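You operate a simulated robot arm through the tools that you are given. There is no shell and no other tool. Be economical: measure what you need, move in short steps, check, and stop when the job is done.

Carry out the task below with a simulated robot arm. There is one attempt and no reset: what you move stays moved.

## Task
Lock the tall carton marked 30 H away in the cream cabinet.
Fine: shut the door and turn the black lock lever back. Set down upright: what you pick out. Where these are worked on the way, their far stop is far enough and under half their travel is too little: black lock lever.

It is judged by the outcome, as a careful person would: the job done as asked, and still so three seconds after it is handed in. It fails if anything else is knocked over, pushed out of place, dropped, spilled or broken.

## Robot
A 6-joint arm with a two-finger parallel gripper on a trunk, on a base that drives. Base frame: it is fixed to the floor where the robot stands at the start and does not move with it; the origin is under the middle of the robot, x ahead of it, y to its left, z up. Readings come in cm, degrees, newtons and seconds.
With the tool pointing down near the work surface it reaches from about 28 to 42 cm from the robot's upright axis, wherever it stands. Its first joint turns from -166.0 to 166.0 degrees. Places, roughly: black lock lever [50, 0, 110]; cream cabinet door [40, 20, 100]; shelf in the cream cabinet [60, 30, 100]. Payload 4.1 kg.
The tool frame sits at the grasp point between the pads (the TCP): z along the fingers, y along the line on which they close. The tips reach 2.3 cm beyond it. Largest opening 9.4 cm; finger width 3.8, thickness 1; the body of the gripper, 5.4 by 9.6 cm, starts 3.9 cm behind the TCP.
Orientation is that of the tool frame in the base frame, as a unit quaternion [x, y, z, w]. With the fingers straight down and closing along the base's y, the tool's x points along the base's -x, its y along +y and its z along -z.

## Interface
- The arm moves only by the tool apply_moves. Its argument "moves" is one flat list of numbers, 7 for each row, row after row: the turn, a rotation vector about the tool's x, y, z in units of 120 degrees (1.0 is 120 degrees), then the shift along the tool's x, y, z in units of 150 mm (1.0 is 150 mm), then the closure in counts, from 0 (fully open) to 255 (shut). In form: [rx, ry, rz, tx, ty, tz, fingers, rx, ry, rz, tx, ty, tz, fingers, ...]. A call has 1 to 12 rows; each row is the pose to reach, as a shift and turn from the pose commanded when the call began, along the tool's axes at that moment. A call with a number of a shift or a turn outside -1 to 1 is refused whole. Each row takes 0.2 s and may step no farther than 5 cm and 8.6 degrees from the row before; otherwise, or with a gripper value out of range, the whole call is refused. A pose out of reach is approached as far as the arm can. The call stops where the force on the tool passes 90 N (or 10 N more than at its start, if that is more) or the arm is blocked; 0.2 s more then pass. The fingers move at their own pace (about 4.5 cm/s each) and stop on an object; they squeeze with about 39 N. The grip force told is the motor's: it shows also when the fingers shut on nothing. Time passes only in rows, and 0.2 s behind the last, so rows that repeat a pose let the fingers close. The reply holds the time, the measured pose of the TCP, the force on the tool along the base axes, the opening and the grip force, in the units named above and with some noise, with the torque about the TCP (base axes, N m) and any sound that the robot's microphone picked up, and new pictures: "views" is both (left out), scene, wrist or none.
- Cameras (640 x 400 px; columns grow to the right, rows downward): "scene" is now at [1.84, 18.15, 143.26]; the picture's right is [0.08, -1.00, 0.00], its down [-0.83, -0.07, -0.56] and it looks along [0.56, 0.05, -0.83] (base axes); focal length 214 px, centre (320, 200). "wrist" rides on the gripper at [8.6, 1.6, -7.4] in the tool frame; the picture's right is [-0.18, 0.98, 0.00], its down [-0.58, -0.11, -0.81] and it looks along [-0.79, -0.15, 0.59] (tool axes); focal length 243 px, centre (320, 200). There is no depth. A picture from a camera that has moved, and an enlarged one, comes with that camera's place and axes in the base frame and with its lens. The place of the scene camera against the robot may be out by one fixed shift of up to 2.5 cm in any direction.
- move_column(by): slides the trunk up (or, below 0, down) by that many cm; the arm and the scene camera ride with it, the base frame stays. It gives what a move gives, with no picture.
- base_move(legs): drives the robot by 1 to 6 legs, each [ahead, turn to the left] in cm and degrees, along the robot's own axes; the way and the turn of a leg run together, so that a leg with both is an arc; at most 150 cm and 180 degrees a leg. The arm and the cameras ride along, it lands a little off, and it stops where it bumps. It gives what a move gives, and a new picture of the scene camera.
- turn_head(pan, tilt): turns the head with the scene camera to pan (to the left, within 155 degrees either way) and tilt (down, from -29 to 69), counted from straight ahead of the robot. It gives what a move gives, and a new picture of the scene camera.
- close_up(camera, box): a new picture of the part [left, top, right, bottom] of that camera's present view, enlarged. No time passes.
- finish_job(): hands the job in; it is judged then, once.

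Go step by step. Nothing tells you exact positions but the pictures and the camera data: compare them with the known pose of the tool, close in by small moves and look again before you grip or let go. The budget is 120 turns and 260 pictures, counting those below and the enlarged ones. Unless the task says otherwise, let go and move clear before handing in, and close with one line.

The tools are called after "Call:" as a command line: name --argument value ..., lists and objects as JSON in quotes. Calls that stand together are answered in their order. apply_moves: Moves the arm, as the interface text tells. Its arguments: {"type":"object","properties":{"moves":{"type":"array","items":{"type":"number"}},"views":{"type":"string","enum":["both","scene","wrist","none"]}},"required":["moves"]} The other tools are called the same way: move_column (by) slides the trunk up or down; base_move (legs) drives the base; turn_head (pan, tilt) turns the head that bears the scene camera; close_up (camera, box) takes an enlarged picture of a part of a camera's view; finish_job () hands the job in.

At the start:

```text
t: 0.0
ee_pos: [42.4, -7.33, 100.04]
tool_rot: [-0.001, 1.0, 0.0, 0.0]
wrist_force: [-0.9, 0.0, 0.6]
torque: [0.02, 0.0, 0.01]
grip_width: 9.41
finger_force: 0.1
trunk travel left (down, up): [-42.5, 16.5]
robot x, y, heading: [-0.09, 0.04, 0.1]
head pan, tilt: [4.7, 55.9]
```

scene: 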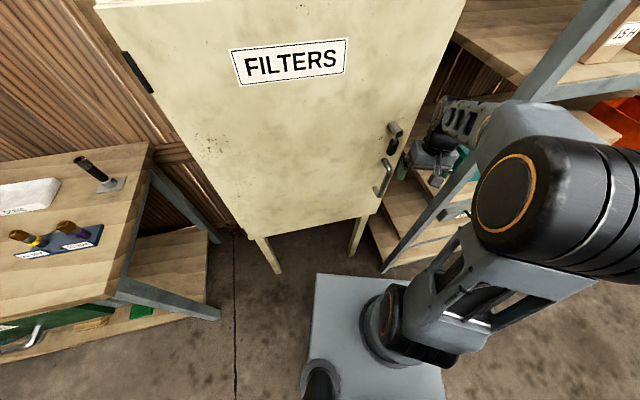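
wrist: 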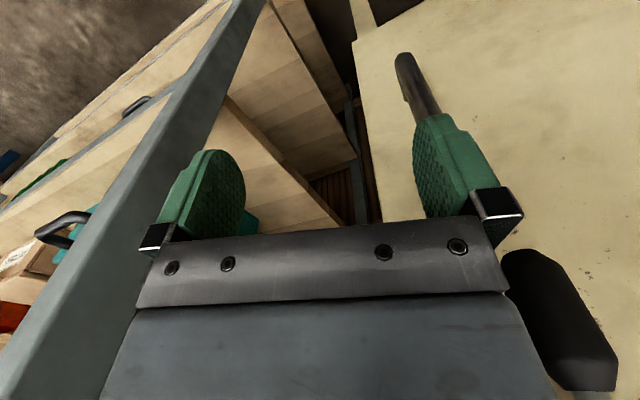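

I see the cream cabinet (FILTERS) with a black lever and a handle on its right edge, a shelf at the right with a carton marked something H, and a bench at the left. I look around with the head first.

Call:
turn_head --pan -40 --tilt 30

Call:
turn_head --pan -95 --tilt 30

Call:
turn_head --pan 60 --tilt 35

Call:
turn_head --pan 10 --tilt 30

```text
t: 1.1
ee_pos: [42.37, -7.28, 100.08]
tool_rot: [0.0, 1.0, 0.0, 0.0]
wrist_force: [-0.1, 0.5, 0.0]
torque: [-0.02, -0.03, 0.0]
grip_width: 9.42
finger_force: 0.0
trunk travel left (down, up): [-42.5, 16.5]
robot x, y, heading: [0.32, 0.22, -0.1]
head pan, tilt: [-40.0, 30.0]
camera scene: at [1.68, 11.76, 146.97], right [-0.64, -0.77, 0.0], down [-0.38, 0.32, -0.87], along [0.66, -0.56, -0.5], focal length 214 px, centre (320, 200)
```

scene: 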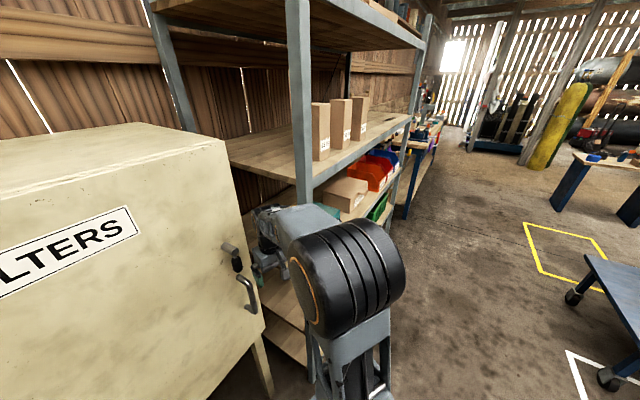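

```text
t: 2.4
ee_pos: [42.34, -7.28, 100.13]
tool_rot: [0.0, 1.0, 0.0, 0.0]
wrist_force: [-0.2, 0.1, -0.4]
torque: [-0.01, -0.03, 0.02]
grip_width: 9.41
finger_force: 0.0
trunk travel left (down, up): [-42.5, 16.5]
robot x, y, heading: [0.32, -0.19, -0.1]
head pan, tilt: [-95.0, 30.0]
camera scene: at [-6.03, 8.55, 146.98], right [-1.0, 0.09, 0.0], down [0.04, 0.5, -0.87], along [-0.07, -0.86, -0.5], focal length 214 px, centre (320, 200)
```

scene: 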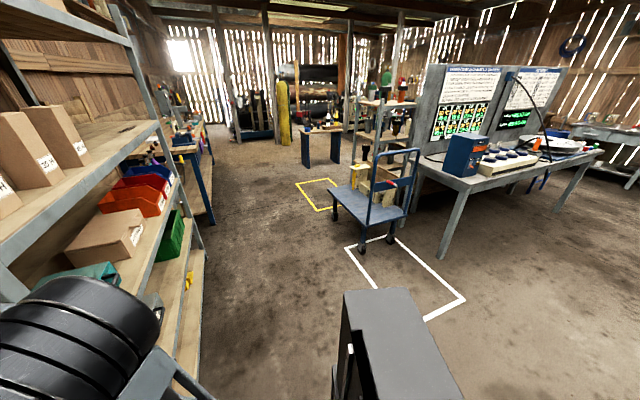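

```text
t: 4.8
ee_pos: [42.35, -7.26, 99.94]
tool_rot: [0.0, 1.0, 0.0, 0.0]
wrist_force: [-0.1, 0.1, 1.2]
torque: [-0.05, 0.03, -0.02]
grip_width: 9.41
finger_force: 0.0
trunk travel left (down, up): [-42.5, 16.5]
robot x, y, heading: [0.24, -0.1, 0.0]
head pan, tilt: [60.0, 35.0]
camera scene: at [-0.85, 25.19, 146.2], right [0.87, -0.5, 0.0], down [-0.29, -0.5, -0.82], along [0.41, 0.71, -0.57], focal length 214 px, centre (320, 200)
```

scene: 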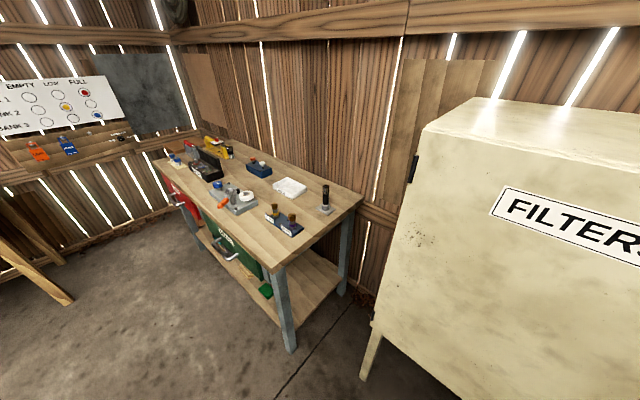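

```text
t: 5.9
ee_pos: [42.39, -7.29, 99.85]
tool_rot: [0.0, 1.0, 0.001, -0.001]
wrist_force: [-0.5, -0.2, 0.7]
torque: [0.04, 0.02, 0.0]
grip_width: 9.37
finger_force: 0.1
trunk travel left (down, up): [-42.5, 16.5]
robot x, y, heading: [0.01, -0.02, 0.2]
head pan, tilt: [10.0, 30.0]
camera scene: at [3.65, 19.14, 146.98], right [0.17, -0.98, 0.0], down [-0.49, -0.09, -0.87], along [0.85, 0.15, -0.5], focal length 214 px, centre (320, 200)
```

scene: 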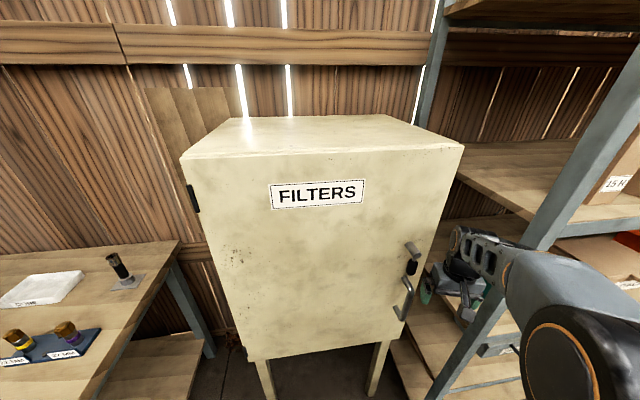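

Three cartons stand on the right shelf; I need to read their labels and see the lever closely.

Call:
close_up --camera "scene" --box '[370, 220, 450, 330]'

Call:
turn_head --pan -55 --tilt 30

Call:
close_up --camera "scene" --box '[150, 80, 350, 205]'

```text
3.64 times, centred on (410, 275) of scene
camera zoom: at [3.65, 19.14, 146.98], right [0.17, -0.98, 0.0], down [-0.49, -0.09, -0.87], along [0.85, 0.15, -0.5], focal length 780 px, centre (-7, -73)
```

zoom: 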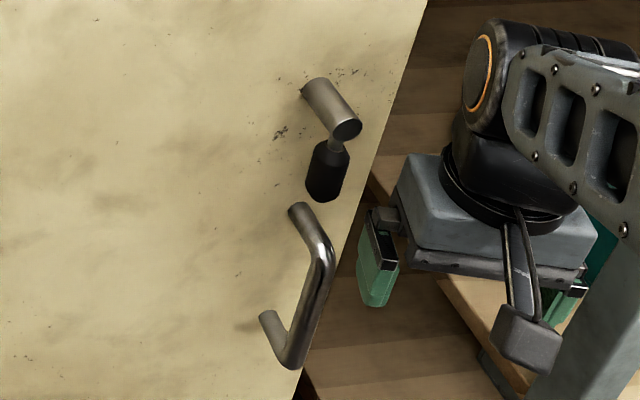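

```text
t: 7.3
ee_pos: [42.43, -7.26, 99.98]
tool_rot: [0.0, 1.0, 0.0, 0.0]
wrist_force: [0.1, 0.0, 0.3]
torque: [-0.02, 0.0, -0.01]
grip_width: 9.39
finger_force: 0.0
trunk travel left (down, up): [-42.5, 16.5]
robot x, y, heading: [-0.36, 0.1, -0.0]
head pan, tilt: [-55.0, 30.0]
camera scene: at [-0.06, 10.16, 146.98], right [-0.82, -0.57, 0.0], down [-0.29, 0.41, -0.87], along [0.5, -0.71, -0.5], focal length 214 px, centre (320, 200)
```

scene: 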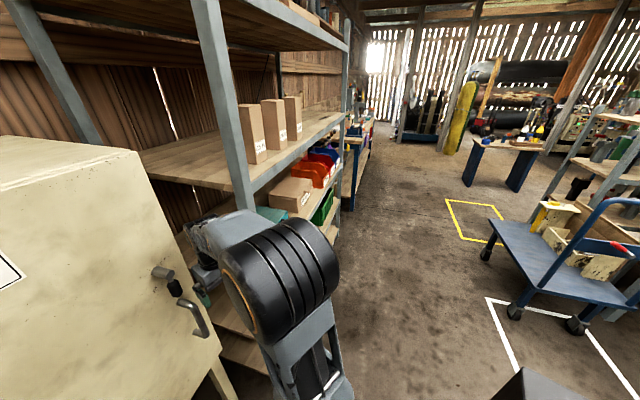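

```text
3.20 times, centred on (250, 142) of scene
camera zoom: at [-0.06, 10.16, 146.98], right [-0.82, -0.57, 0.0], down [-0.29, 0.41, -0.87], along [0.5, -0.71, -0.5], focal length 686 px, centre (544, 384)
```

zoom: 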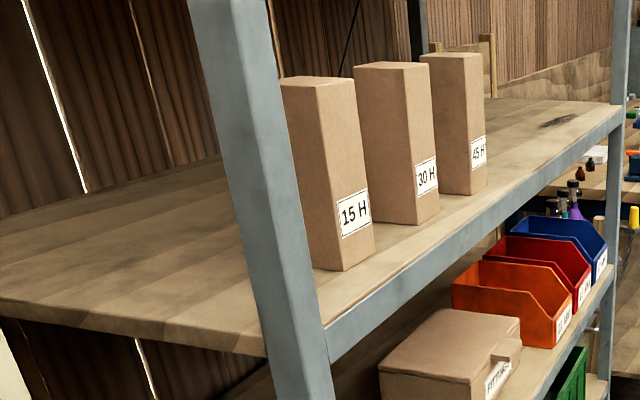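

The middle carton is 30 H, standing near (58, -46) on the right shelf; cabinet and shelf seem yawed about 18° against my frame. I back off and line up with the cabinet so that I can look straight at the door and lever.

Call:
base_move --legs '[[-20, 0], [0, 70], [-22, 0], [0, -52]]'

Call:
turn_head --pan 0 --tilt 25

```text
t: 15.5
ee_pos: [15.13, -14.49, 100.07]
tool_rot: [-0.157, 0.988, 0.0, 0.0]
wrist_force: [0.1, -0.4, -0.2]
torque: [0.01, 0.04, 0.03]
grip_width: 9.4
finger_force: 0.0
trunk travel left (down, up): [-42.5, 16.5]
robot x, y, heading: [-27.58, -20.8, 18.1]
head pan, tilt: [-55.0, 30.0]
camera scene: at [-30.25, -11.25, 146.98], right [-0.6, -0.8, 0.0], down [-0.4, 0.3, -0.87], along [0.69, -0.52, -0.5], focal length 214 px, centre (320, 200)
```

scene: 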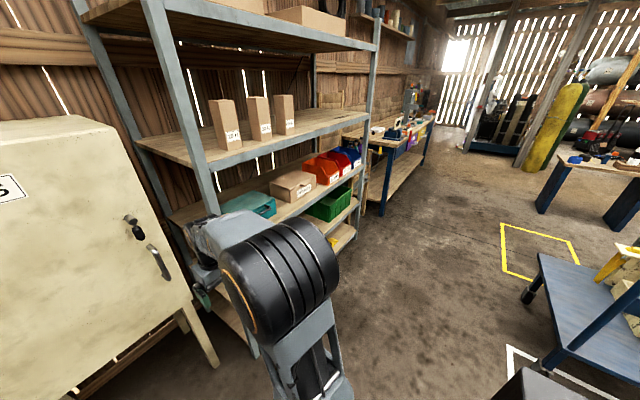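

```text
t: 16.8
ee_pos: [15.14, -14.47, 100.11]
tool_rot: [-0.157, 0.988, 0.0, 0.0]
wrist_force: [0.3, -0.1, 0.3]
torque: [0.0, 0.01, 0.0]
grip_width: 9.41
finger_force: 0.1
trunk travel left (down, up): [-42.5, 16.5]
robot x, y, heading: [-27.42, -20.47, 17.9]
head pan, tilt: [0.0, 25.0]
camera scene: at [-28.73, -2.95, 147.78], right [0.31, -0.95, 0.0], down [-0.4, -0.13, -0.91], along [0.86, 0.28, -0.42], focal length 214 px, centre (320, 200)
```

scene: 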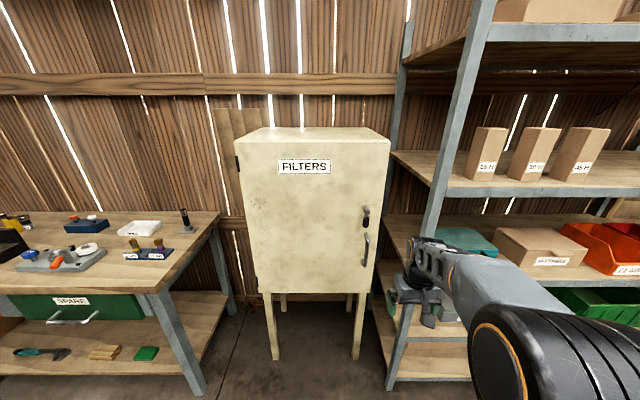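

The cabinet is straight ahead now, lever at the door's right side with the pull handle under it. I swing the tool level, pointing at the door.

Call:
apply_moves --moves '[0, -0.068, 0, 0, 0, 0, 0, 0, -0.136, 0, 0, 0, 0, 0, 0, -0.204, 0, 0, 0, 0, 0, 0, -0.272, 0, 0, 0, 0, 0, 0, -0.34, 0, 0, 0, 0, 0, 0, -0.408, 0, 0, 0, 0, 0, 0, -0.476, 0, 0, 0, 0, 0, 0, -0.544, 0, 0, 0, 0, 0, 0, -0.612, 0, 0, 0, 0, 0, 0, -0.68, 0, 0, 0, 0, 0, 0, -0.75, 0, 0, 0, 0, 0]'

Call:
close_up --camera "scene" --box '[320, 190, 420, 280]'

Call:
close_up --camera "scene" --box '[420, 110, 620, 210]'

```text
t: 19.2
ee_pos: [20.85, -14.59, 99.61]
tool_rot: [-0.111, 0.698, 0.11, 0.699]
wrist_force: [-0.5, -0.5, -0.2]
torque: [0.01, 0.0, 0.04]
grip_width: 9.42
finger_force: 0.0
out of reach, approached as far as the arm can: row 7, 8, 9, 10, 11
trunk travel left (down, up): [-42.5, 16.5]
robot x, y, heading: [-27.15, -20.49, 18.1]
head pan, tilt: [0.0, 25.0]
camera scene: at [-28.65, -2.92, 147.78], right [0.31, -0.95, 0.0], down [-0.4, -0.13, -0.91], along [0.86, 0.28, -0.42], focal length 214 px, centre (320, 200)
camera wrist: at [13.36, -15.22, 90.96], right [-0.3, 0.93, 0.18], down [-0.73, -0.35, 0.58], along [0.61, 0.04, 0.79], focal length 243 px, centre (320, 200)
```

scene: 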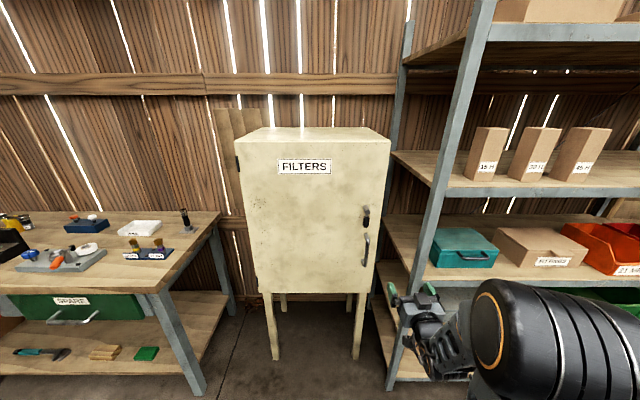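
wrist: 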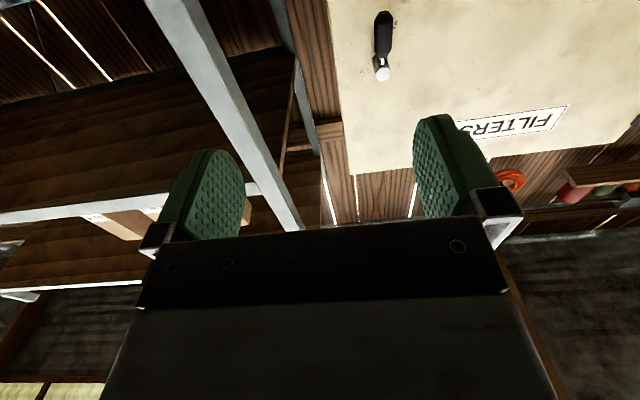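

```text
4.44 times, centred on (370, 235) of scene
camera zoom: at [-28.65, -2.92, 147.78], right [0.31, -0.95, 0.0], down [-0.4, -0.13, -0.91], along [0.86, 0.28, -0.42], focal length 953 px, centre (98, 44)
```

zoom: 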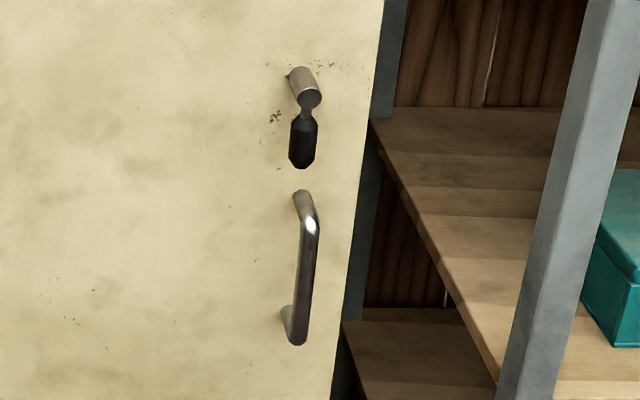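

```text
3.20 times, centred on (520, 160) of scene
camera zoom: at [-28.65, -2.92, 147.78], right [0.31, -0.95, 0.0], down [-0.4, -0.13, -0.91], along [0.86, 0.28, -0.42], focal length 686 px, centre (-320, 328)
```

zoom: 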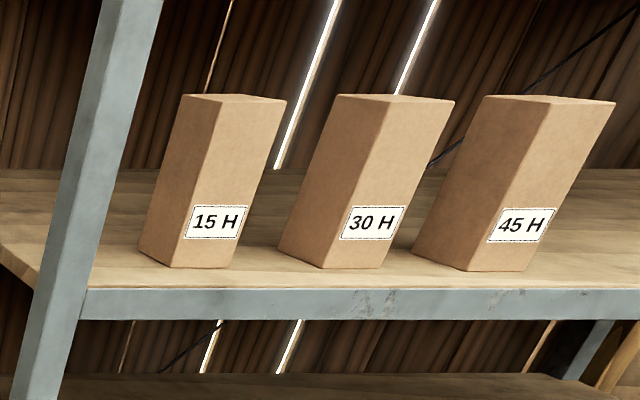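

The tool is level now. I estimate the lever hub end at about (47, 2, 110.5); I raise the trunk and drive closer, keeping the fingers short of it.

Call:
move_column --by 7

Call:
base_move --legs '[[15, 0]]'

Call:
apply_moves --moves '[0, -0.75, 0, 0, 0.2, 0.36, 0, 0, -0.75, 0, 0, 0.45, 0.4, 0]'

```text
t: 20.3
ee_pos: [20.76, -14.46, 106.62]
tool_rot: [-0.11, 0.698, 0.111, 0.699]
wrist_force: [-0.2, -0.4, -0.1]
torque: [0.01, 0.02, 0.02]
grip_width: 9.4
finger_force: 0.1
trunk travel left (down, up): [-49.5, 9.5]
robot x, y, heading: [-27.49, -20.82, 18.2]
head pan, tilt: [0.0, 25.0]
```

```text
t: 21.6
ee_pos: [35.21, -9.75, 106.64]
tool_rot: [-0.11, 0.698, 0.11, 0.699]
wrist_force: [-0.4, -0.4, 0.0]
torque: [-0.01, 0.01, 0.01]
grip_width: 9.39
finger_force: 0.2
trunk travel left (down, up): [-49.5, 9.5]
robot x, y, heading: [-12.84, -15.99, 17.9]
head pan, tilt: [0.0, 25.0]
camera scene: at [-14.29, 1.75, 154.77], right [0.31, -0.95, 0.0], down [-0.4, -0.13, -0.91], along [0.86, 0.28, -0.42], focal length 214 px, centre (320, 200)
```

scene: 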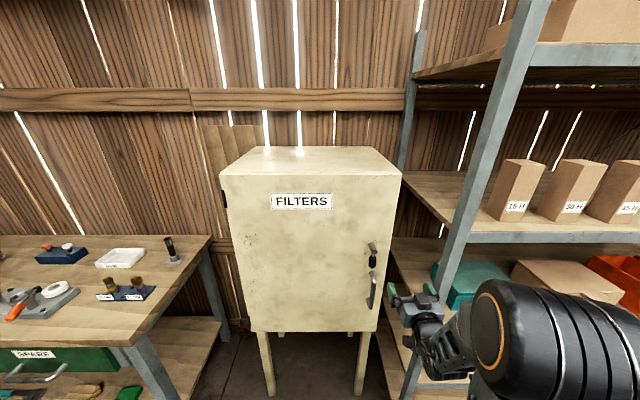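

```text
refused: row 1 steps farther than a row can; nothing moved
```

The last call needed smaller steps and no extra turn; I shift left and slightly ahead.

Call:
apply_moves --moves '[0, 0, 0, 0, 0.16, 0.15, 0, 0, 0, 0, 0, 0.32, 0.3, 0, 0, 0, 0, 0, 0.48, 0.45, 0]'

```text
t: 22.4
ee_pos: [39.89, -5.94, 107.52]
tool_rot: [-0.117, 0.698, 0.117, 0.697]
wrist_force: [0.6, 0.0, 0.3]
torque: [-0.01, -0.01, 0.0]
grip_width: 9.42
finger_force: 0.0
out of reach, approached as far as the arm can: row 1, 2, 3
trunk travel left (down, up): [-49.5, 9.5]
robot x, y, heading: [-12.93, -16.16, 17.7]
head pan, tilt: [0.0, 25.0]
camera scene: at [-14.32, 1.74, 154.78], right [0.31, -0.95, 0.0], down [-0.4, -0.13, -0.91], along [0.86, 0.28, -0.42], focal length 214 px, centre (320, 200)
camera wrist: at [32.38, -6.71, 98.83], right [-0.32, 0.93, 0.19], down [-0.72, -0.37, 0.58], along [0.61, 0.05, 0.79], focal length 243 px, centre (320, 200)
```

scene: 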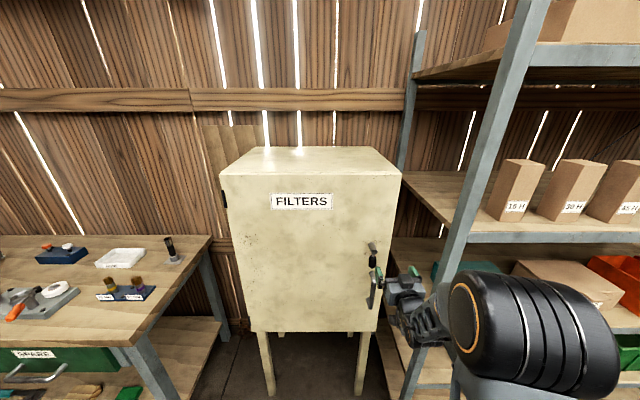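
wrist: 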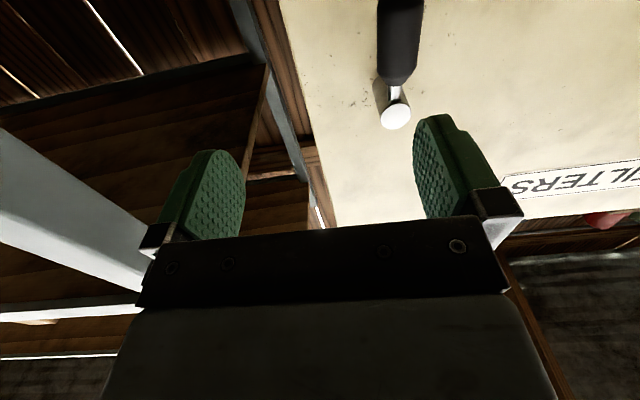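

The wrist views put the hub's front end at u≈42.4 along the door normal, i.e. about (44.4, 0.6, 109); the lever hangs below it. I align the open fingers in front of it and check.

Call:
apply_moves --moves '[0, 0, 0, 0.07, -0.06, 0.21, 0, 0, 0, 0, 0.14, -0.127, 0.42, 0]'

Call:
close_up --camera "wrist" --box '[300, 0, 500, 125]'

```text
t: 23.0
ee_pos: [46.57, -5.91, 105.15]
tool_rot: [-0.114, 0.698, 0.111, 0.698]
wrist_force: [-0.5, -0.1, -0.6]
torque: [0.01, 0.01, -0.01]
grip_width: 9.41
finger_force: 0.1
out of reach, approached as far as the arm can: row 1
trunk travel left (down, up): [-49.5, 9.5]
robot x, y, heading: [-13.11, -16.0, 18.0]
head pan, tilt: [0.0, 25.0]
camera scene: at [-14.27, 1.74, 154.78], right [0.31, -0.95, 0.0], down [-0.4, -0.13, -0.91], along [0.86, 0.28, -0.42], focal length 214 px, centre (320, 200)
camera wrist: at [39.05, -6.64, 96.52], right [-0.31, 0.93, 0.18], down [-0.73, -0.35, 0.58], along [0.61, 0.05, 0.79], focal length 243 px, centre (320, 200)
```

scene: 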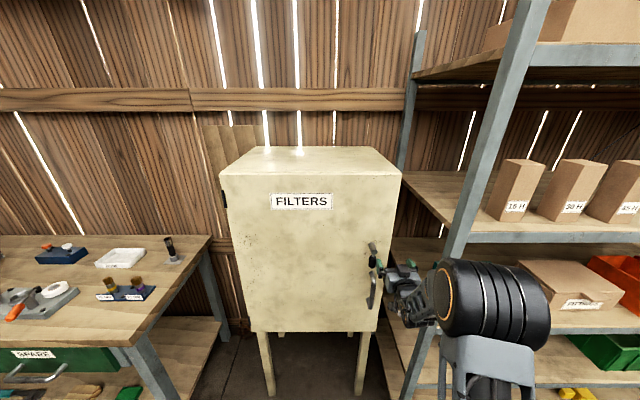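
wrist: 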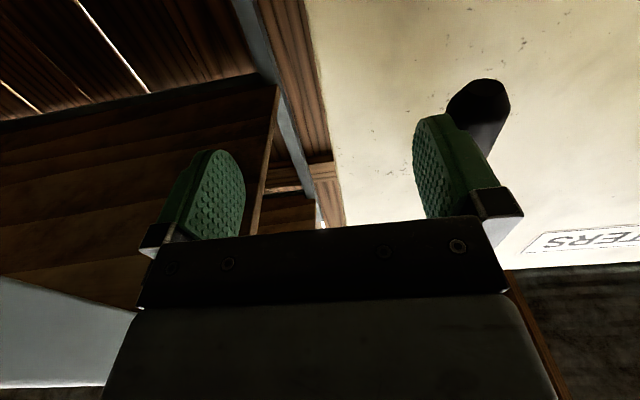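

```text
3.20 times, centred on (400, 62) of wrist
camera zoom: at [39.05, -6.64, 96.52], right [-0.31, 0.93, 0.18], down [-0.73, -0.35, 0.58], along [0.61, 0.05, 0.79], focal length 776 px, centre (64, 640)
```

zoom: 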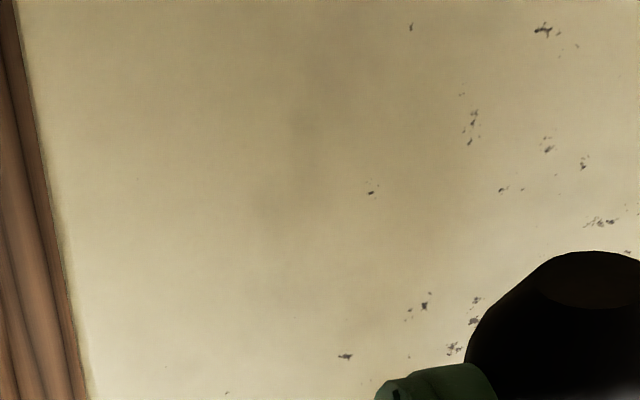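

The fingers ended right of the lever; commanded poses follow the reached pose. I back off, shift left by 7 cm and look again.

Call:
apply_moves --moves '[0, 0, 0, 0, 0, -0.25, 0, 0, 0, 0, 0, 0, -0.45, 0, 0, 0, 0, 0, 0.25, -0.45, 0, 0, 0, 0, 0, 0.46, -0.45, 0]' --views "wrist"

```text
t: 24.0
ee_pos: [39.12, -6.06, 106.53]
tool_rot: [-0.112, 0.7, 0.121, 0.695]
wrist_force: [0.4, 0.4, 0.7]
torque: [0.02, -0.01, -0.05]
grip_width: 9.4
finger_force: 0.0
out of reach, approached as far as the arm can: row 3, 4
trunk travel left (down, up): [-49.5, 9.5]
robot x, y, heading: [-12.85, -16.31, 18.2]
head pan, tilt: [0.0, 25.0]
camera wrist: at [31.58, -6.84, 97.85], right [-0.32, 0.93, 0.2], down [-0.72, -0.37, 0.58], along [0.61, 0.04, 0.79], focal length 243 px, centre (320, 200)
```

wrist: 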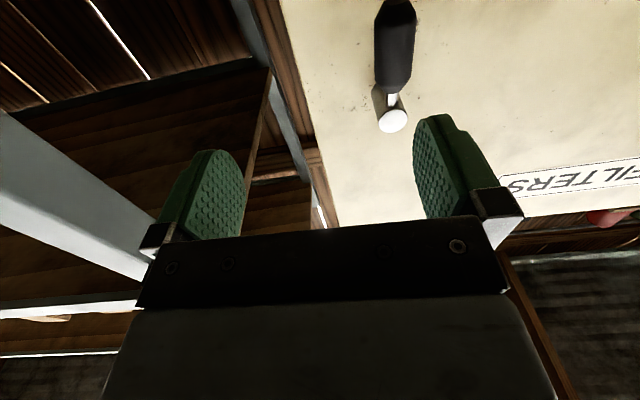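

Close in, the arm lacks room to move left, so I back the base 12 cm and reach forward instead.

Call:
base_move --legs '[[-12, 0]]'

Call:
apply_moves --moves '[0, 0, 0, 0, 0, 0.3, 0, 0, 0, 0, 0, 0.17, 0.55, 0, 0, 0, 0, 0, 0.33, 0.75, 0]' --views "wrist"

```text
t: 25.3
ee_pos: [27.68, -9.67, 106.43]
tool_rot: [-0.113, 0.7, 0.122, 0.695]
wrist_force: [-0.4, -0.1, 1.5]
torque: [-0.01, -0.02, 0.02]
grip_width: 9.43
finger_force: 0.1
trunk travel left (down, up): [-49.5, 9.5]
robot x, y, heading: [-24.14, -19.79, 17.8]
head pan, tilt: [0.0, 25.0]
camera scene: at [-25.74, -1.97, 154.78], right [0.31, -0.95, 0.0], down [-0.4, -0.13, -0.91], along [0.86, 0.28, -0.42], focal length 214 px, centre (320, 200)
```

scene: 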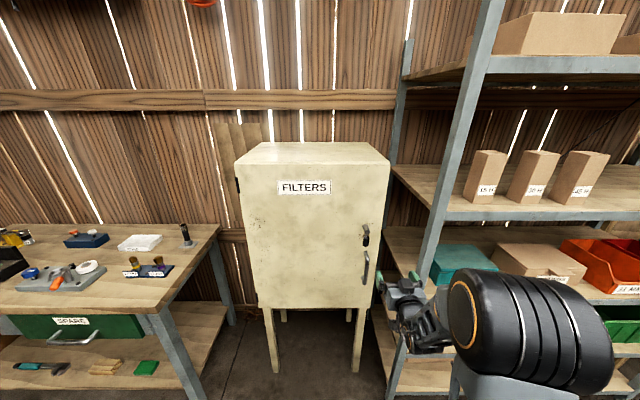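

```text
t: 26.1
ee_pos: [36.65, -6.89, 106.22]
tool_rot: [-0.122, 0.7, 0.13, 0.692]
wrist_force: [0.2, -0.6, -0.4]
torque: [0.04, 0.02, -0.02]
grip_width: 9.4
finger_force: 0.0
out of reach, approached as far as the arm can: row 1, 2, 3
trunk travel left (down, up): [-49.5, 9.5]
robot x, y, heading: [-24.11, -19.87, 18.2]
head pan, tilt: [0.0, 25.0]
camera wrist: at [28.95, -7.94, 97.65], right [-0.34, 0.92, 0.2], down [-0.71, -0.39, 0.59], along [0.62, 0.06, 0.79], focal length 243 px, centre (320, 200)
```

wrist: 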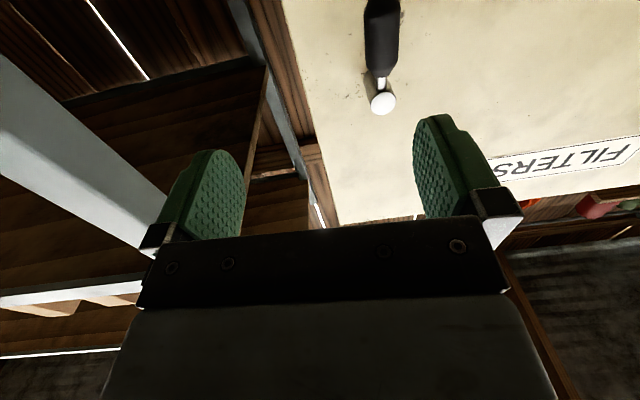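

The arm refuses sideways motion here, so I look at how it is folded.

Call:
turn_head --pan -25 --tilt 60

```text
t: 27.1
ee_pos: [36.46, -6.84, 106.29]
tool_rot: [-0.122, 0.7, 0.13, 0.692]
wrist_force: [0.3, -0.5, -0.4]
torque: [0.0, 0.01, 0.01]
grip_width: 9.42
finger_force: 0.0
trunk travel left (down, up): [-49.5, 9.5]
robot x, y, heading: [-24.06, -19.8, 18.0]
head pan, tilt: [-25.0, 60.0]
camera scene: at [-27.83, -5.61, 149.78], right [-0.12, -0.99, 0.0], down [-0.86, 0.1, -0.5], along [0.5, -0.06, -0.87], focal length 214 px, centre (320, 200)
```

scene: 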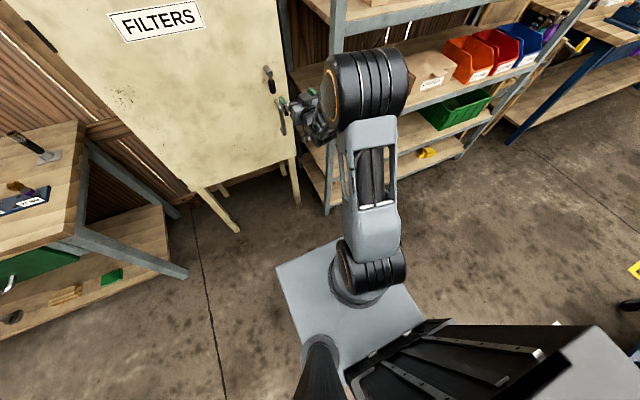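

The tool seems limited to lying at least ~6.5 cm right of the robot's axis when pointing straight; so I shift the base 7.5 cm left, keeping clear of the shelf.

Call:
base_move --legs '[[-12, 0], [0, -30], [-15, 0], [0, 30], [24, 0]]'

Call:
turn_head --pan -5 --tilt 35

Call:
apply_moves --moves '[0, 0, 0, 0, 0, 0.05, 0]' --views "wrist"

```text
t: 33.6
ee_pos: [33.17, -0.22, 106.3]
tool_rot: [-0.122, 0.699, 0.129, 0.692]
wrist_force: [-0.7, -0.3, -0.6]
torque: [-0.01, -0.01, -0.05]
grip_width: 9.4
finger_force: 0.1
trunk travel left (down, up): [-49.5, 9.5]
robot x, y, heading: [-27.83, -12.91, 17.9]
head pan, tilt: [-25.0, 60.0]
camera scene: at [-31.2, 1.22, 149.77], right [-0.12, -0.99, 0.0], down [-0.86, 0.11, -0.5], along [0.5, -0.06, -0.87], focal length 214 px, centre (320, 200)
```

scene: 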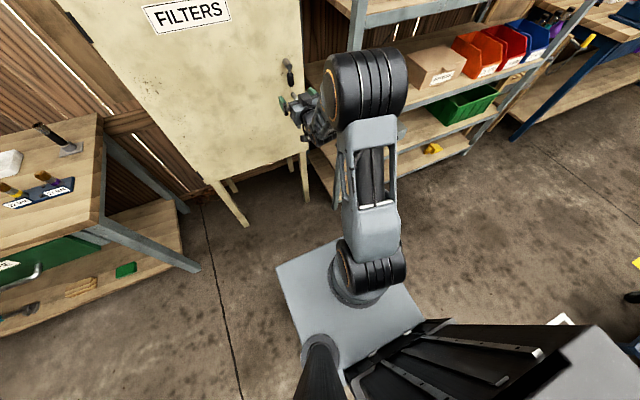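

```text
t: 34.5
ee_pos: [33.19, -0.21, 106.23]
tool_rot: [-0.122, 0.7, 0.13, 0.692]
wrist_force: [-0.7, 0.6, -0.4]
torque: [-0.01, -0.02, 0.01]
grip_width: 9.38
finger_force: 0.0
trunk travel left (down, up): [-49.5, 9.5]
robot x, y, heading: [-28.07, -13.05, 17.9]
head pan, tilt: [-5.0, 35.0]
camera scene: at [-29.26, 4.0, 153.19], right [0.22, -0.97, 0.0], down [-0.56, -0.13, -0.82], along [0.8, 0.18, -0.57], focal length 214 px, centre (320, 200)
```

scene: 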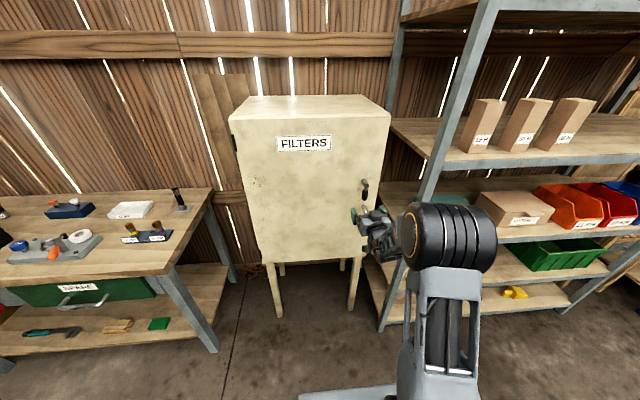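

```text
t: 34.9
ee_pos: [33.84, 0.09, 106.27]
tool_rot: [-0.122, 0.699, 0.13, 0.692]
wrist_force: [-0.2, -0.3, 0.3]
torque: [-0.01, 0.02, 0.04]
grip_width: 9.41
finger_force: 0.1
trunk travel left (down, up): [-49.5, 9.5]
robot x, y, heading: [-27.94, -13.15, 18.2]
head pan, tilt: [-5.0, 35.0]
camera wrist: at [26.28, -0.92, 97.66], right [-0.34, 0.92, 0.2], down [-0.71, -0.39, 0.59], along [0.62, 0.06, 0.79], focal length 243 px, centre (320, 200)
```

wrist: 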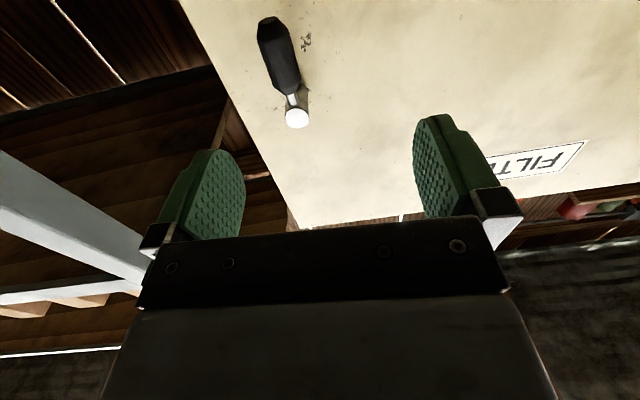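

The lever's axis comes out at about v=-12.8 (cabinet frame), with the black grip from z≈103 to 108, u≈44. I line up and move in around it.

Call:
apply_moves --moves '[0.021, 0, 0, 0.087, -0.187, 0.2, 0, 0.021, 0, 0, 0.087, -0.187, 0.45, 0]' --views "wrist"

```text
t: 35.5
ee_pos: [41.48, -0.41, 104.87]
tool_rot: [-0.109, 0.703, 0.118, 0.693]
wrist_force: [-0.1, 0.5, -0.2]
torque: [-0.01, -0.03, -0.03]
grip_width: 9.42
finger_force: 0.0
out of reach, approached as far as the arm can: row 2
trunk travel left (down, up): [-49.5, 9.5]
robot x, y, heading: [-27.47, -12.73, 18.4]
head pan, tilt: [-5.0, 35.0]
camera wrist: at [33.69, -1.17, 96.27], right [-0.31, 0.93, 0.2], down [-0.72, -0.36, 0.59], along [0.62, 0.04, 0.78], focal length 243 px, centre (320, 200)
```

wrist: 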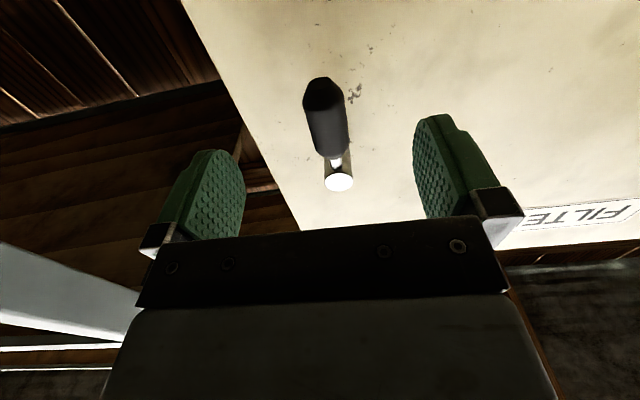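

The fingers straddle the lever well; the arm is near full stretch, so I pull in the arm and bring the base closer.

Call:
apply_moves --moves '[0, 0, 0, 0, 0, -0.3, 0, 0, 0, 0, 0, 0, -0.6, 0]' --views "none"

Call:
base_move --legs '[[11, 0]]'

Call:
apply_moves --moves '[0, 0, 0, 0, 0, 0, 0]' --views "wrist"

```text
t: 36.1
ee_pos: [32.7, -3.24, 104.93]
tool_rot: [-0.106, 0.702, 0.113, 0.695]
wrist_force: [0.5, -0.1, 0.4]
torque: [0.0, 0.0, 0.0]
grip_width: 9.4
finger_force: 0.0
trunk travel left (down, up): [-49.5, 9.5]
robot x, y, heading: [-27.51, -12.86, 18.2]
head pan, tilt: [-5.0, 35.0]
```

```text
t: 37.3
ee_pos: [43.17, 0.22, 104.88]
tool_rot: [-0.107, 0.702, 0.115, 0.694]
wrist_force: [0.0, 0.1, -0.3]
torque: [-0.02, -0.02, -0.01]
grip_width: 9.42
finger_force: 0.0
trunk travel left (down, up): [-49.5, 9.5]
robot x, y, heading: [-17.67, -9.53, 18.1]
head pan, tilt: [-5.0, 35.0]
camera scene: at [-18.75, 7.42, 153.2], right [0.23, -0.97, 0.0], down [-0.56, -0.13, -0.82], along [0.8, 0.18, -0.57], focal length 214 px, centre (320, 200)
```

scene: 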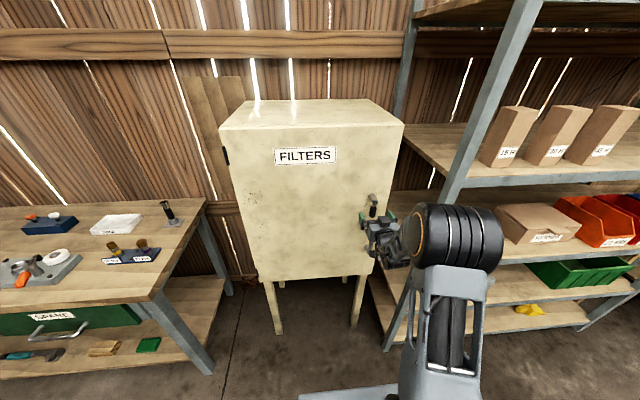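

```text
t: 37.7
ee_pos: [43.19, 0.2, 104.93]
tool_rot: [-0.107, 0.702, 0.115, 0.695]
wrist_force: [0.6, 0.4, -0.4]
torque: [-0.03, -0.01, 0.0]
grip_width: 9.41
finger_force: 0.1
trunk travel left (down, up): [-49.5, 9.5]
robot x, y, heading: [-17.17, -9.68, 18.1]
head pan, tilt: [-5.0, 35.0]
camera wrist: at [35.51, -0.44, 96.29], right [-0.3, 0.93, 0.2], down [-0.73, -0.36, 0.59], along [0.62, 0.03, 0.79], focal length 243 px, centre (320, 200)
```

wrist: 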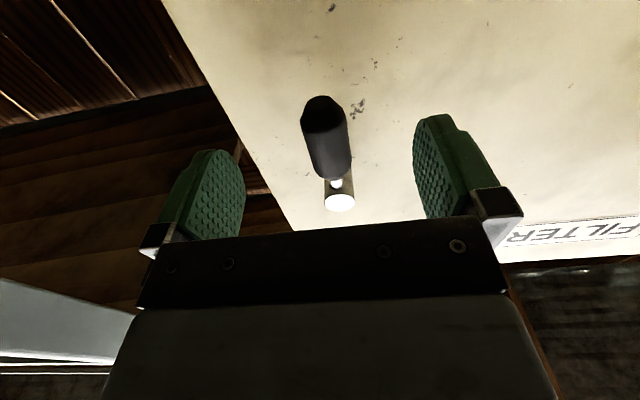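

Clear so far; I go in 3 cm and close loosely around the grip.

Call:
apply_moves --moves '[0, 0, 0, 0, 0, 0.2, 0, 0, 0, 0, 0, 0, 0.2, 160, 0, 0, 0, 0, 0, 0.2, 160, 0, 0, 0, 0, 0, 0.2, 160, 0, 0, 0, 0, 0, 0.2, 160]' --views "both"

Call:
close_up --camera "wrist" --box '[220, 80, 440, 220]'

```text
t: 38.9
ee_pos: [46.01, 1.0, 104.82]
tool_rot: [-0.107, 0.702, 0.115, 0.695]
wrist_force: [-0.2, 0.5, 0.8]
torque: [-0.01, 0.02, -0.02]
grip_width: 3.52
finger_force: 0.0
trunk travel left (down, up): [-49.5, 9.5]
robot x, y, heading: [-17.61, -9.69, 18.3]
head pan, tilt: [-5.0, 35.0]
camera scene: at [-18.79, 7.41, 153.2], right [0.23, -0.97, 0.0], down [-0.56, -0.13, -0.82], along [0.8, 0.18, -0.57], focal length 214 px, centre (320, 200)
camera wrist: at [38.4, 0.42, 96.26], right [-0.3, 0.93, 0.2], down [-0.73, -0.36, 0.59], along [0.62, 0.04, 0.79], focal length 243 px, centre (320, 200)
```

scene: 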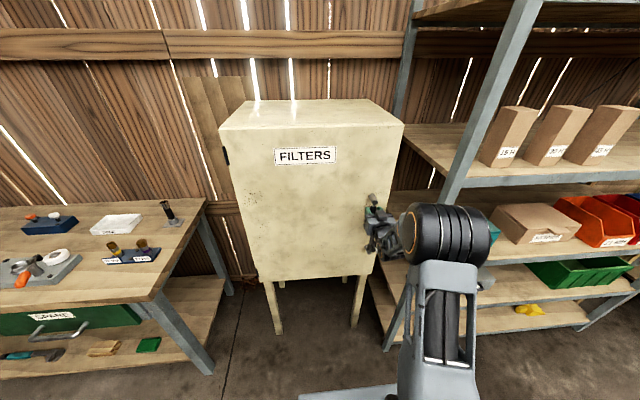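
wrist: 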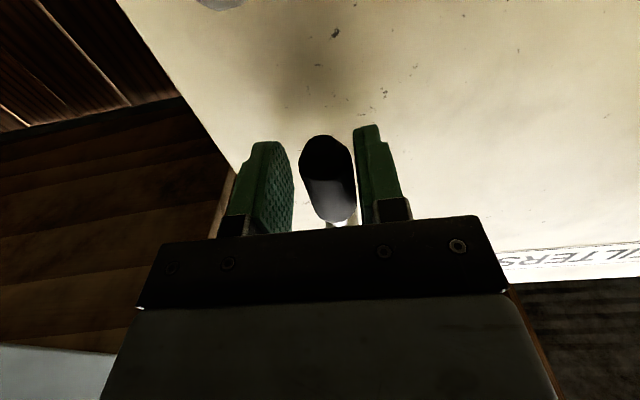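

```text
2.86 times, centred on (330, 150) of wrist
camera zoom: at [38.4, 0.42, 96.26], right [-0.3, 0.93, 0.2], down [-0.73, -0.36, 0.59], along [0.62, 0.04, 0.79], focal length 693 px, centre (291, 343)
```

zoom: 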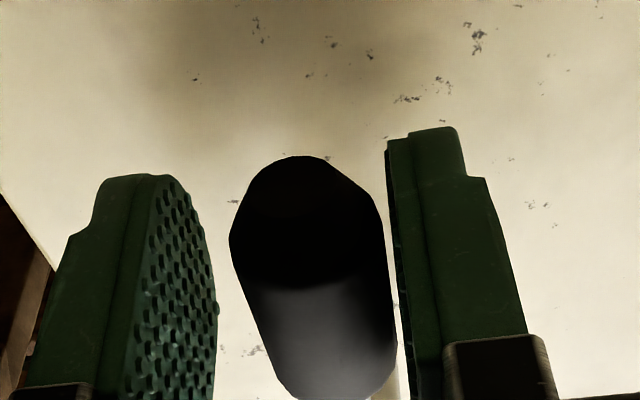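

The grip sits loosely between the pads. I try turning it a little toward the left about the hub.

Call:
apply_moves --moves '[0, 0, 0.066, -0.003, 0.04, 0, 160, 0, 0, 0.133, -0.011, 0.079, 0, 160, 0, 0, 0.2, -0.025, 0.117, 0, 160]' --views "wrist"

```text
t: 39.7
ee_pos: [45.86, 1.44, 105.35]
tool_rot: [0.041, 0.71, 0.259, 0.654]
wrist_force: [1.9, -5.3, -1.3]
torque: [-0.09, -0.1, 0.02]
grip_width: 3.74
finger_force: 2.5
out of reach, approached as far as the arm can: row 2, 3
trunk travel left (down, up): [-49.5, 9.5]
robot x, y, heading: [-17.54, -9.53, 18.1]
head pan, tilt: [-5.0, 35.0]
camera wrist: at [37.16, 3.94, 98.27], right [-0.25, 0.77, 0.58], down [-0.65, -0.58, 0.49], along [0.72, -0.26, 0.65], focal length 243 px, centre (320, 200)
```

wrist: 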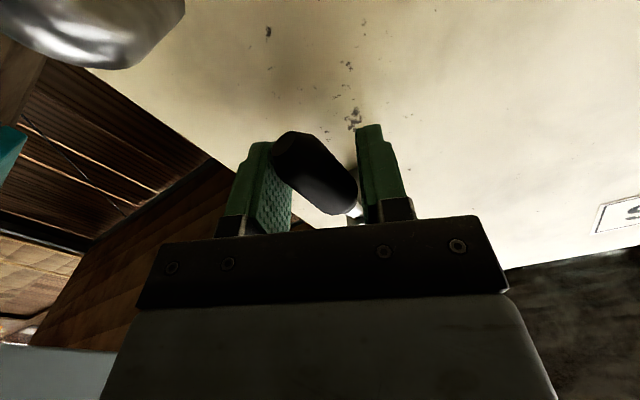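

Reach limits that way (and light resistance). I roll back and try toward the right.

Call:
apply_moves --moves '[0, 0, -0.066, 0.01, -0.03, 0, 160, 0, 0, -0.133, 0.02, -0.05, 0, 160, 0, 0, -0.2, 0.03, -0.07, 0, 160, 0, 0, -0.266, 0.025, -0.1, 0, 160, 0, 0, -0.333, 0.015, -0.13, 0, 160, 0, 0, -0.4, 0.0, -0.16, 0, 160]' --views "wrist"

```text
t: 41.0
ee_pos: [49.31, -4.06, 107.6]
tool_rot: [-0.248, 0.694, 0.033, 0.675]
wrist_force: [-10.8, 14.2, -27.4]
torque: [-0.99, -0.52, 0.21]
grip_width: 4.48
finger_force: 9.8
out of reach, approached as far as the arm can: row 4, 5, 6
trunk travel left (down, up): [-49.5, 9.5]
robot x, y, heading: [-17.5, -9.82, 18.9]
head pan, tilt: [-5.0, 35.0]
stopped in row 6: the force on the tool passed its limit (the readings are from after the stop); the commanded pose is now the measured one
camera wrist: at [42.18, -8.13, 99.44], right [-0.39, 0.92, -0.11], down [-0.72, -0.23, 0.66], along [0.58, 0.33, 0.75], focal length 243 px, centre (320, 200)
```

wrist: 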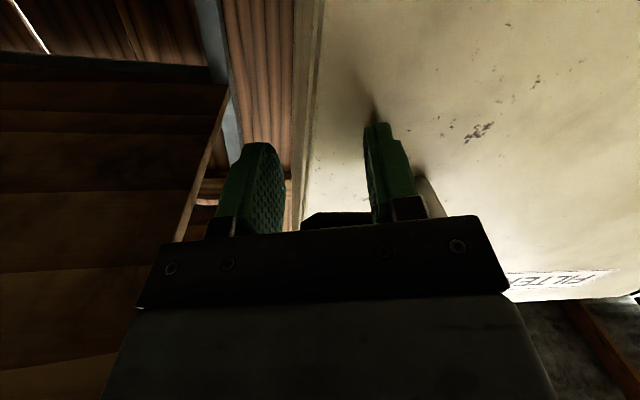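

The lever seems to have swung to the right. I look closer before going on.

Call:
close_up --camera "scene" --box '[330, 170, 430, 260]'

Call:
close_up --camera "wrist" --box '[220, 120, 460, 270]'

```text
4.44 times, centred on (380, 215) of scene
camera zoom: at [-19.08, 7.57, 153.16], right [0.24, -0.97, 0.0], down [-0.56, -0.14, -0.82], along [0.79, 0.2, -0.57], focal length 953 px, centre (53, 133)
```

zoom: 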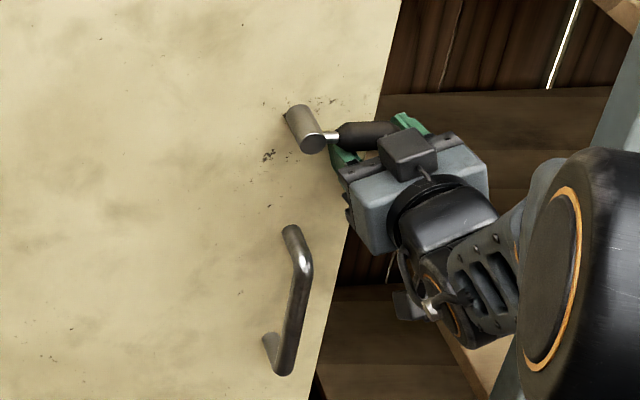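

```text
2.67 times, centred on (340, 195) of wrist
camera zoom: at [42.18, -8.13, 99.44], right [-0.39, 0.92, -0.11], down [-0.72, -0.23, 0.66], along [0.58, 0.33, 0.75], focal length 647 px, centre (267, 213)
```

zoom: 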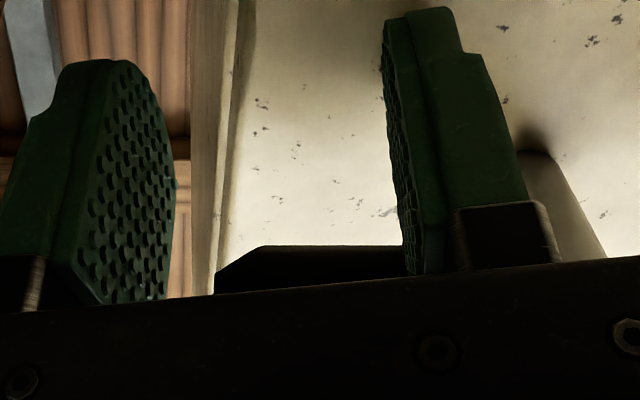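

The lever now points right, level with the hub, and pushed against its stop. I withdraw the tool straight back.

Call:
apply_moves --moves '[0, 0, 0, 0, 0, -0.25, 120, 0, 0, 0, 0, 0, -0.5, 60, 0, 0, 0, 0, 0, -0.6, 0]' --views "wrist"

Call:
close_up --camera "scene" --box '[330, 170, 430, 260]'

```text
t: 41.8
ee_pos: [41.39, -7.92, 108.23]
tool_rot: [-0.246, 0.697, 0.035, 0.672]
wrist_force: [2.3, -3.9, -46.5]
torque: [-1.99, -1.36, -0.58]
grip_width: 9.39
finger_force: 0.0
out of reach, approached as far as the arm can: row 2, 3
trunk travel left (down, up): [-49.5, 9.5]
robot x, y, heading: [-17.11, -9.61, 18.4]
head pan, tilt: [-5.0, 35.0]
camera wrist: at [34.21, -11.91, 100.2], right [-0.39, 0.92, -0.1], down [-0.71, -0.23, 0.66], along [0.58, 0.33, 0.74], focal length 243 px, centre (320, 200)
```

wrist: 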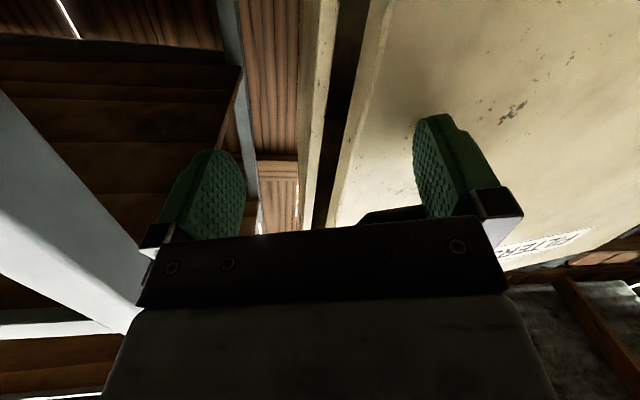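

```text
4.44 times, centred on (380, 215) of scene
camera zoom: at [-18.55, 7.33, 153.18], right [0.23, -0.97, 0.0], down [-0.56, -0.13, -0.82], along [0.79, 0.19, -0.58], focal length 953 px, centre (53, 133)
```

zoom: 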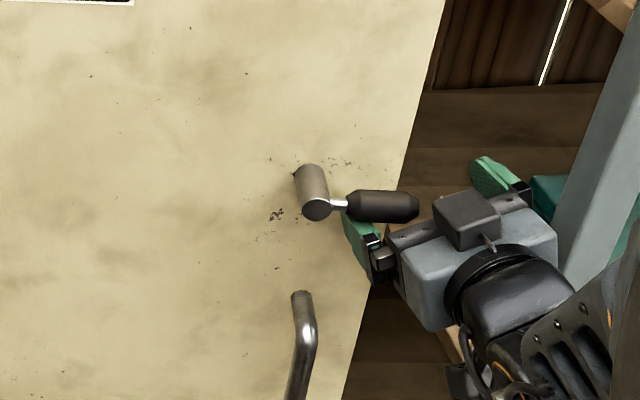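

The pull also drew the unlocked door ajar, and the finger is pressing up under the lever. I lower the tool slightly to relieve it and look.

Call:
apply_moves --moves '[0, 0, 0, 0.06, 0.018, 0, 0, 0, 0, 0, 0.15, 0.04, 0, 0]' --views "both"

```text
t: 42.4
ee_pos: [41.76, -9.14, 108.24]
tool_rot: [-0.243, 0.69, 0.033, 0.681]
wrist_force: [-0.8, 7.5, -8.3]
torque: [-0.53, -0.24, -0.16]
grip_width: 9.4
finger_force: 0.2
out of reach, approached as far as the arm can: row 1, 2
trunk travel left (down, up): [-49.5, 9.5]
robot x, y, heading: [-17.21, -9.23, 18.8]
head pan, tilt: [-5.0, 35.0]
camera scene: at [-18.98, 7.43, 153.26], right [0.24, -0.97, 0.0], down [-0.56, -0.14, -0.82], along [0.8, 0.19, -0.57], focal length 214 px, centre (320, 200)
camera wrist: at [34.65, -13.1, 100.01], right [-0.38, 0.92, -0.1], down [-0.73, -0.23, 0.64], along [0.57, 0.32, 0.76], focal length 243 px, centre (320, 200)
```

scene: 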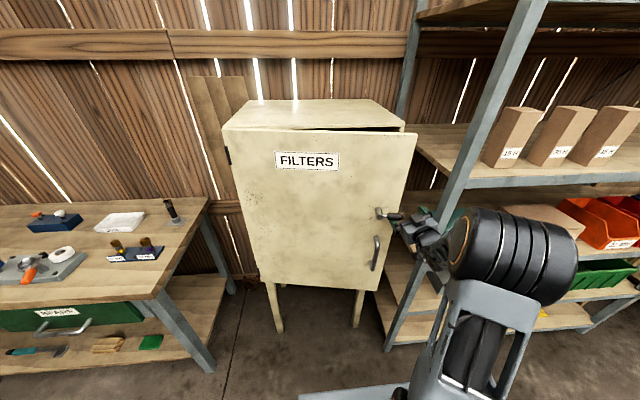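
wrist: 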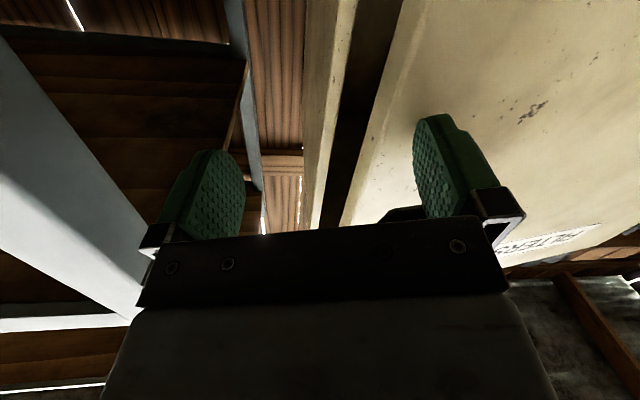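

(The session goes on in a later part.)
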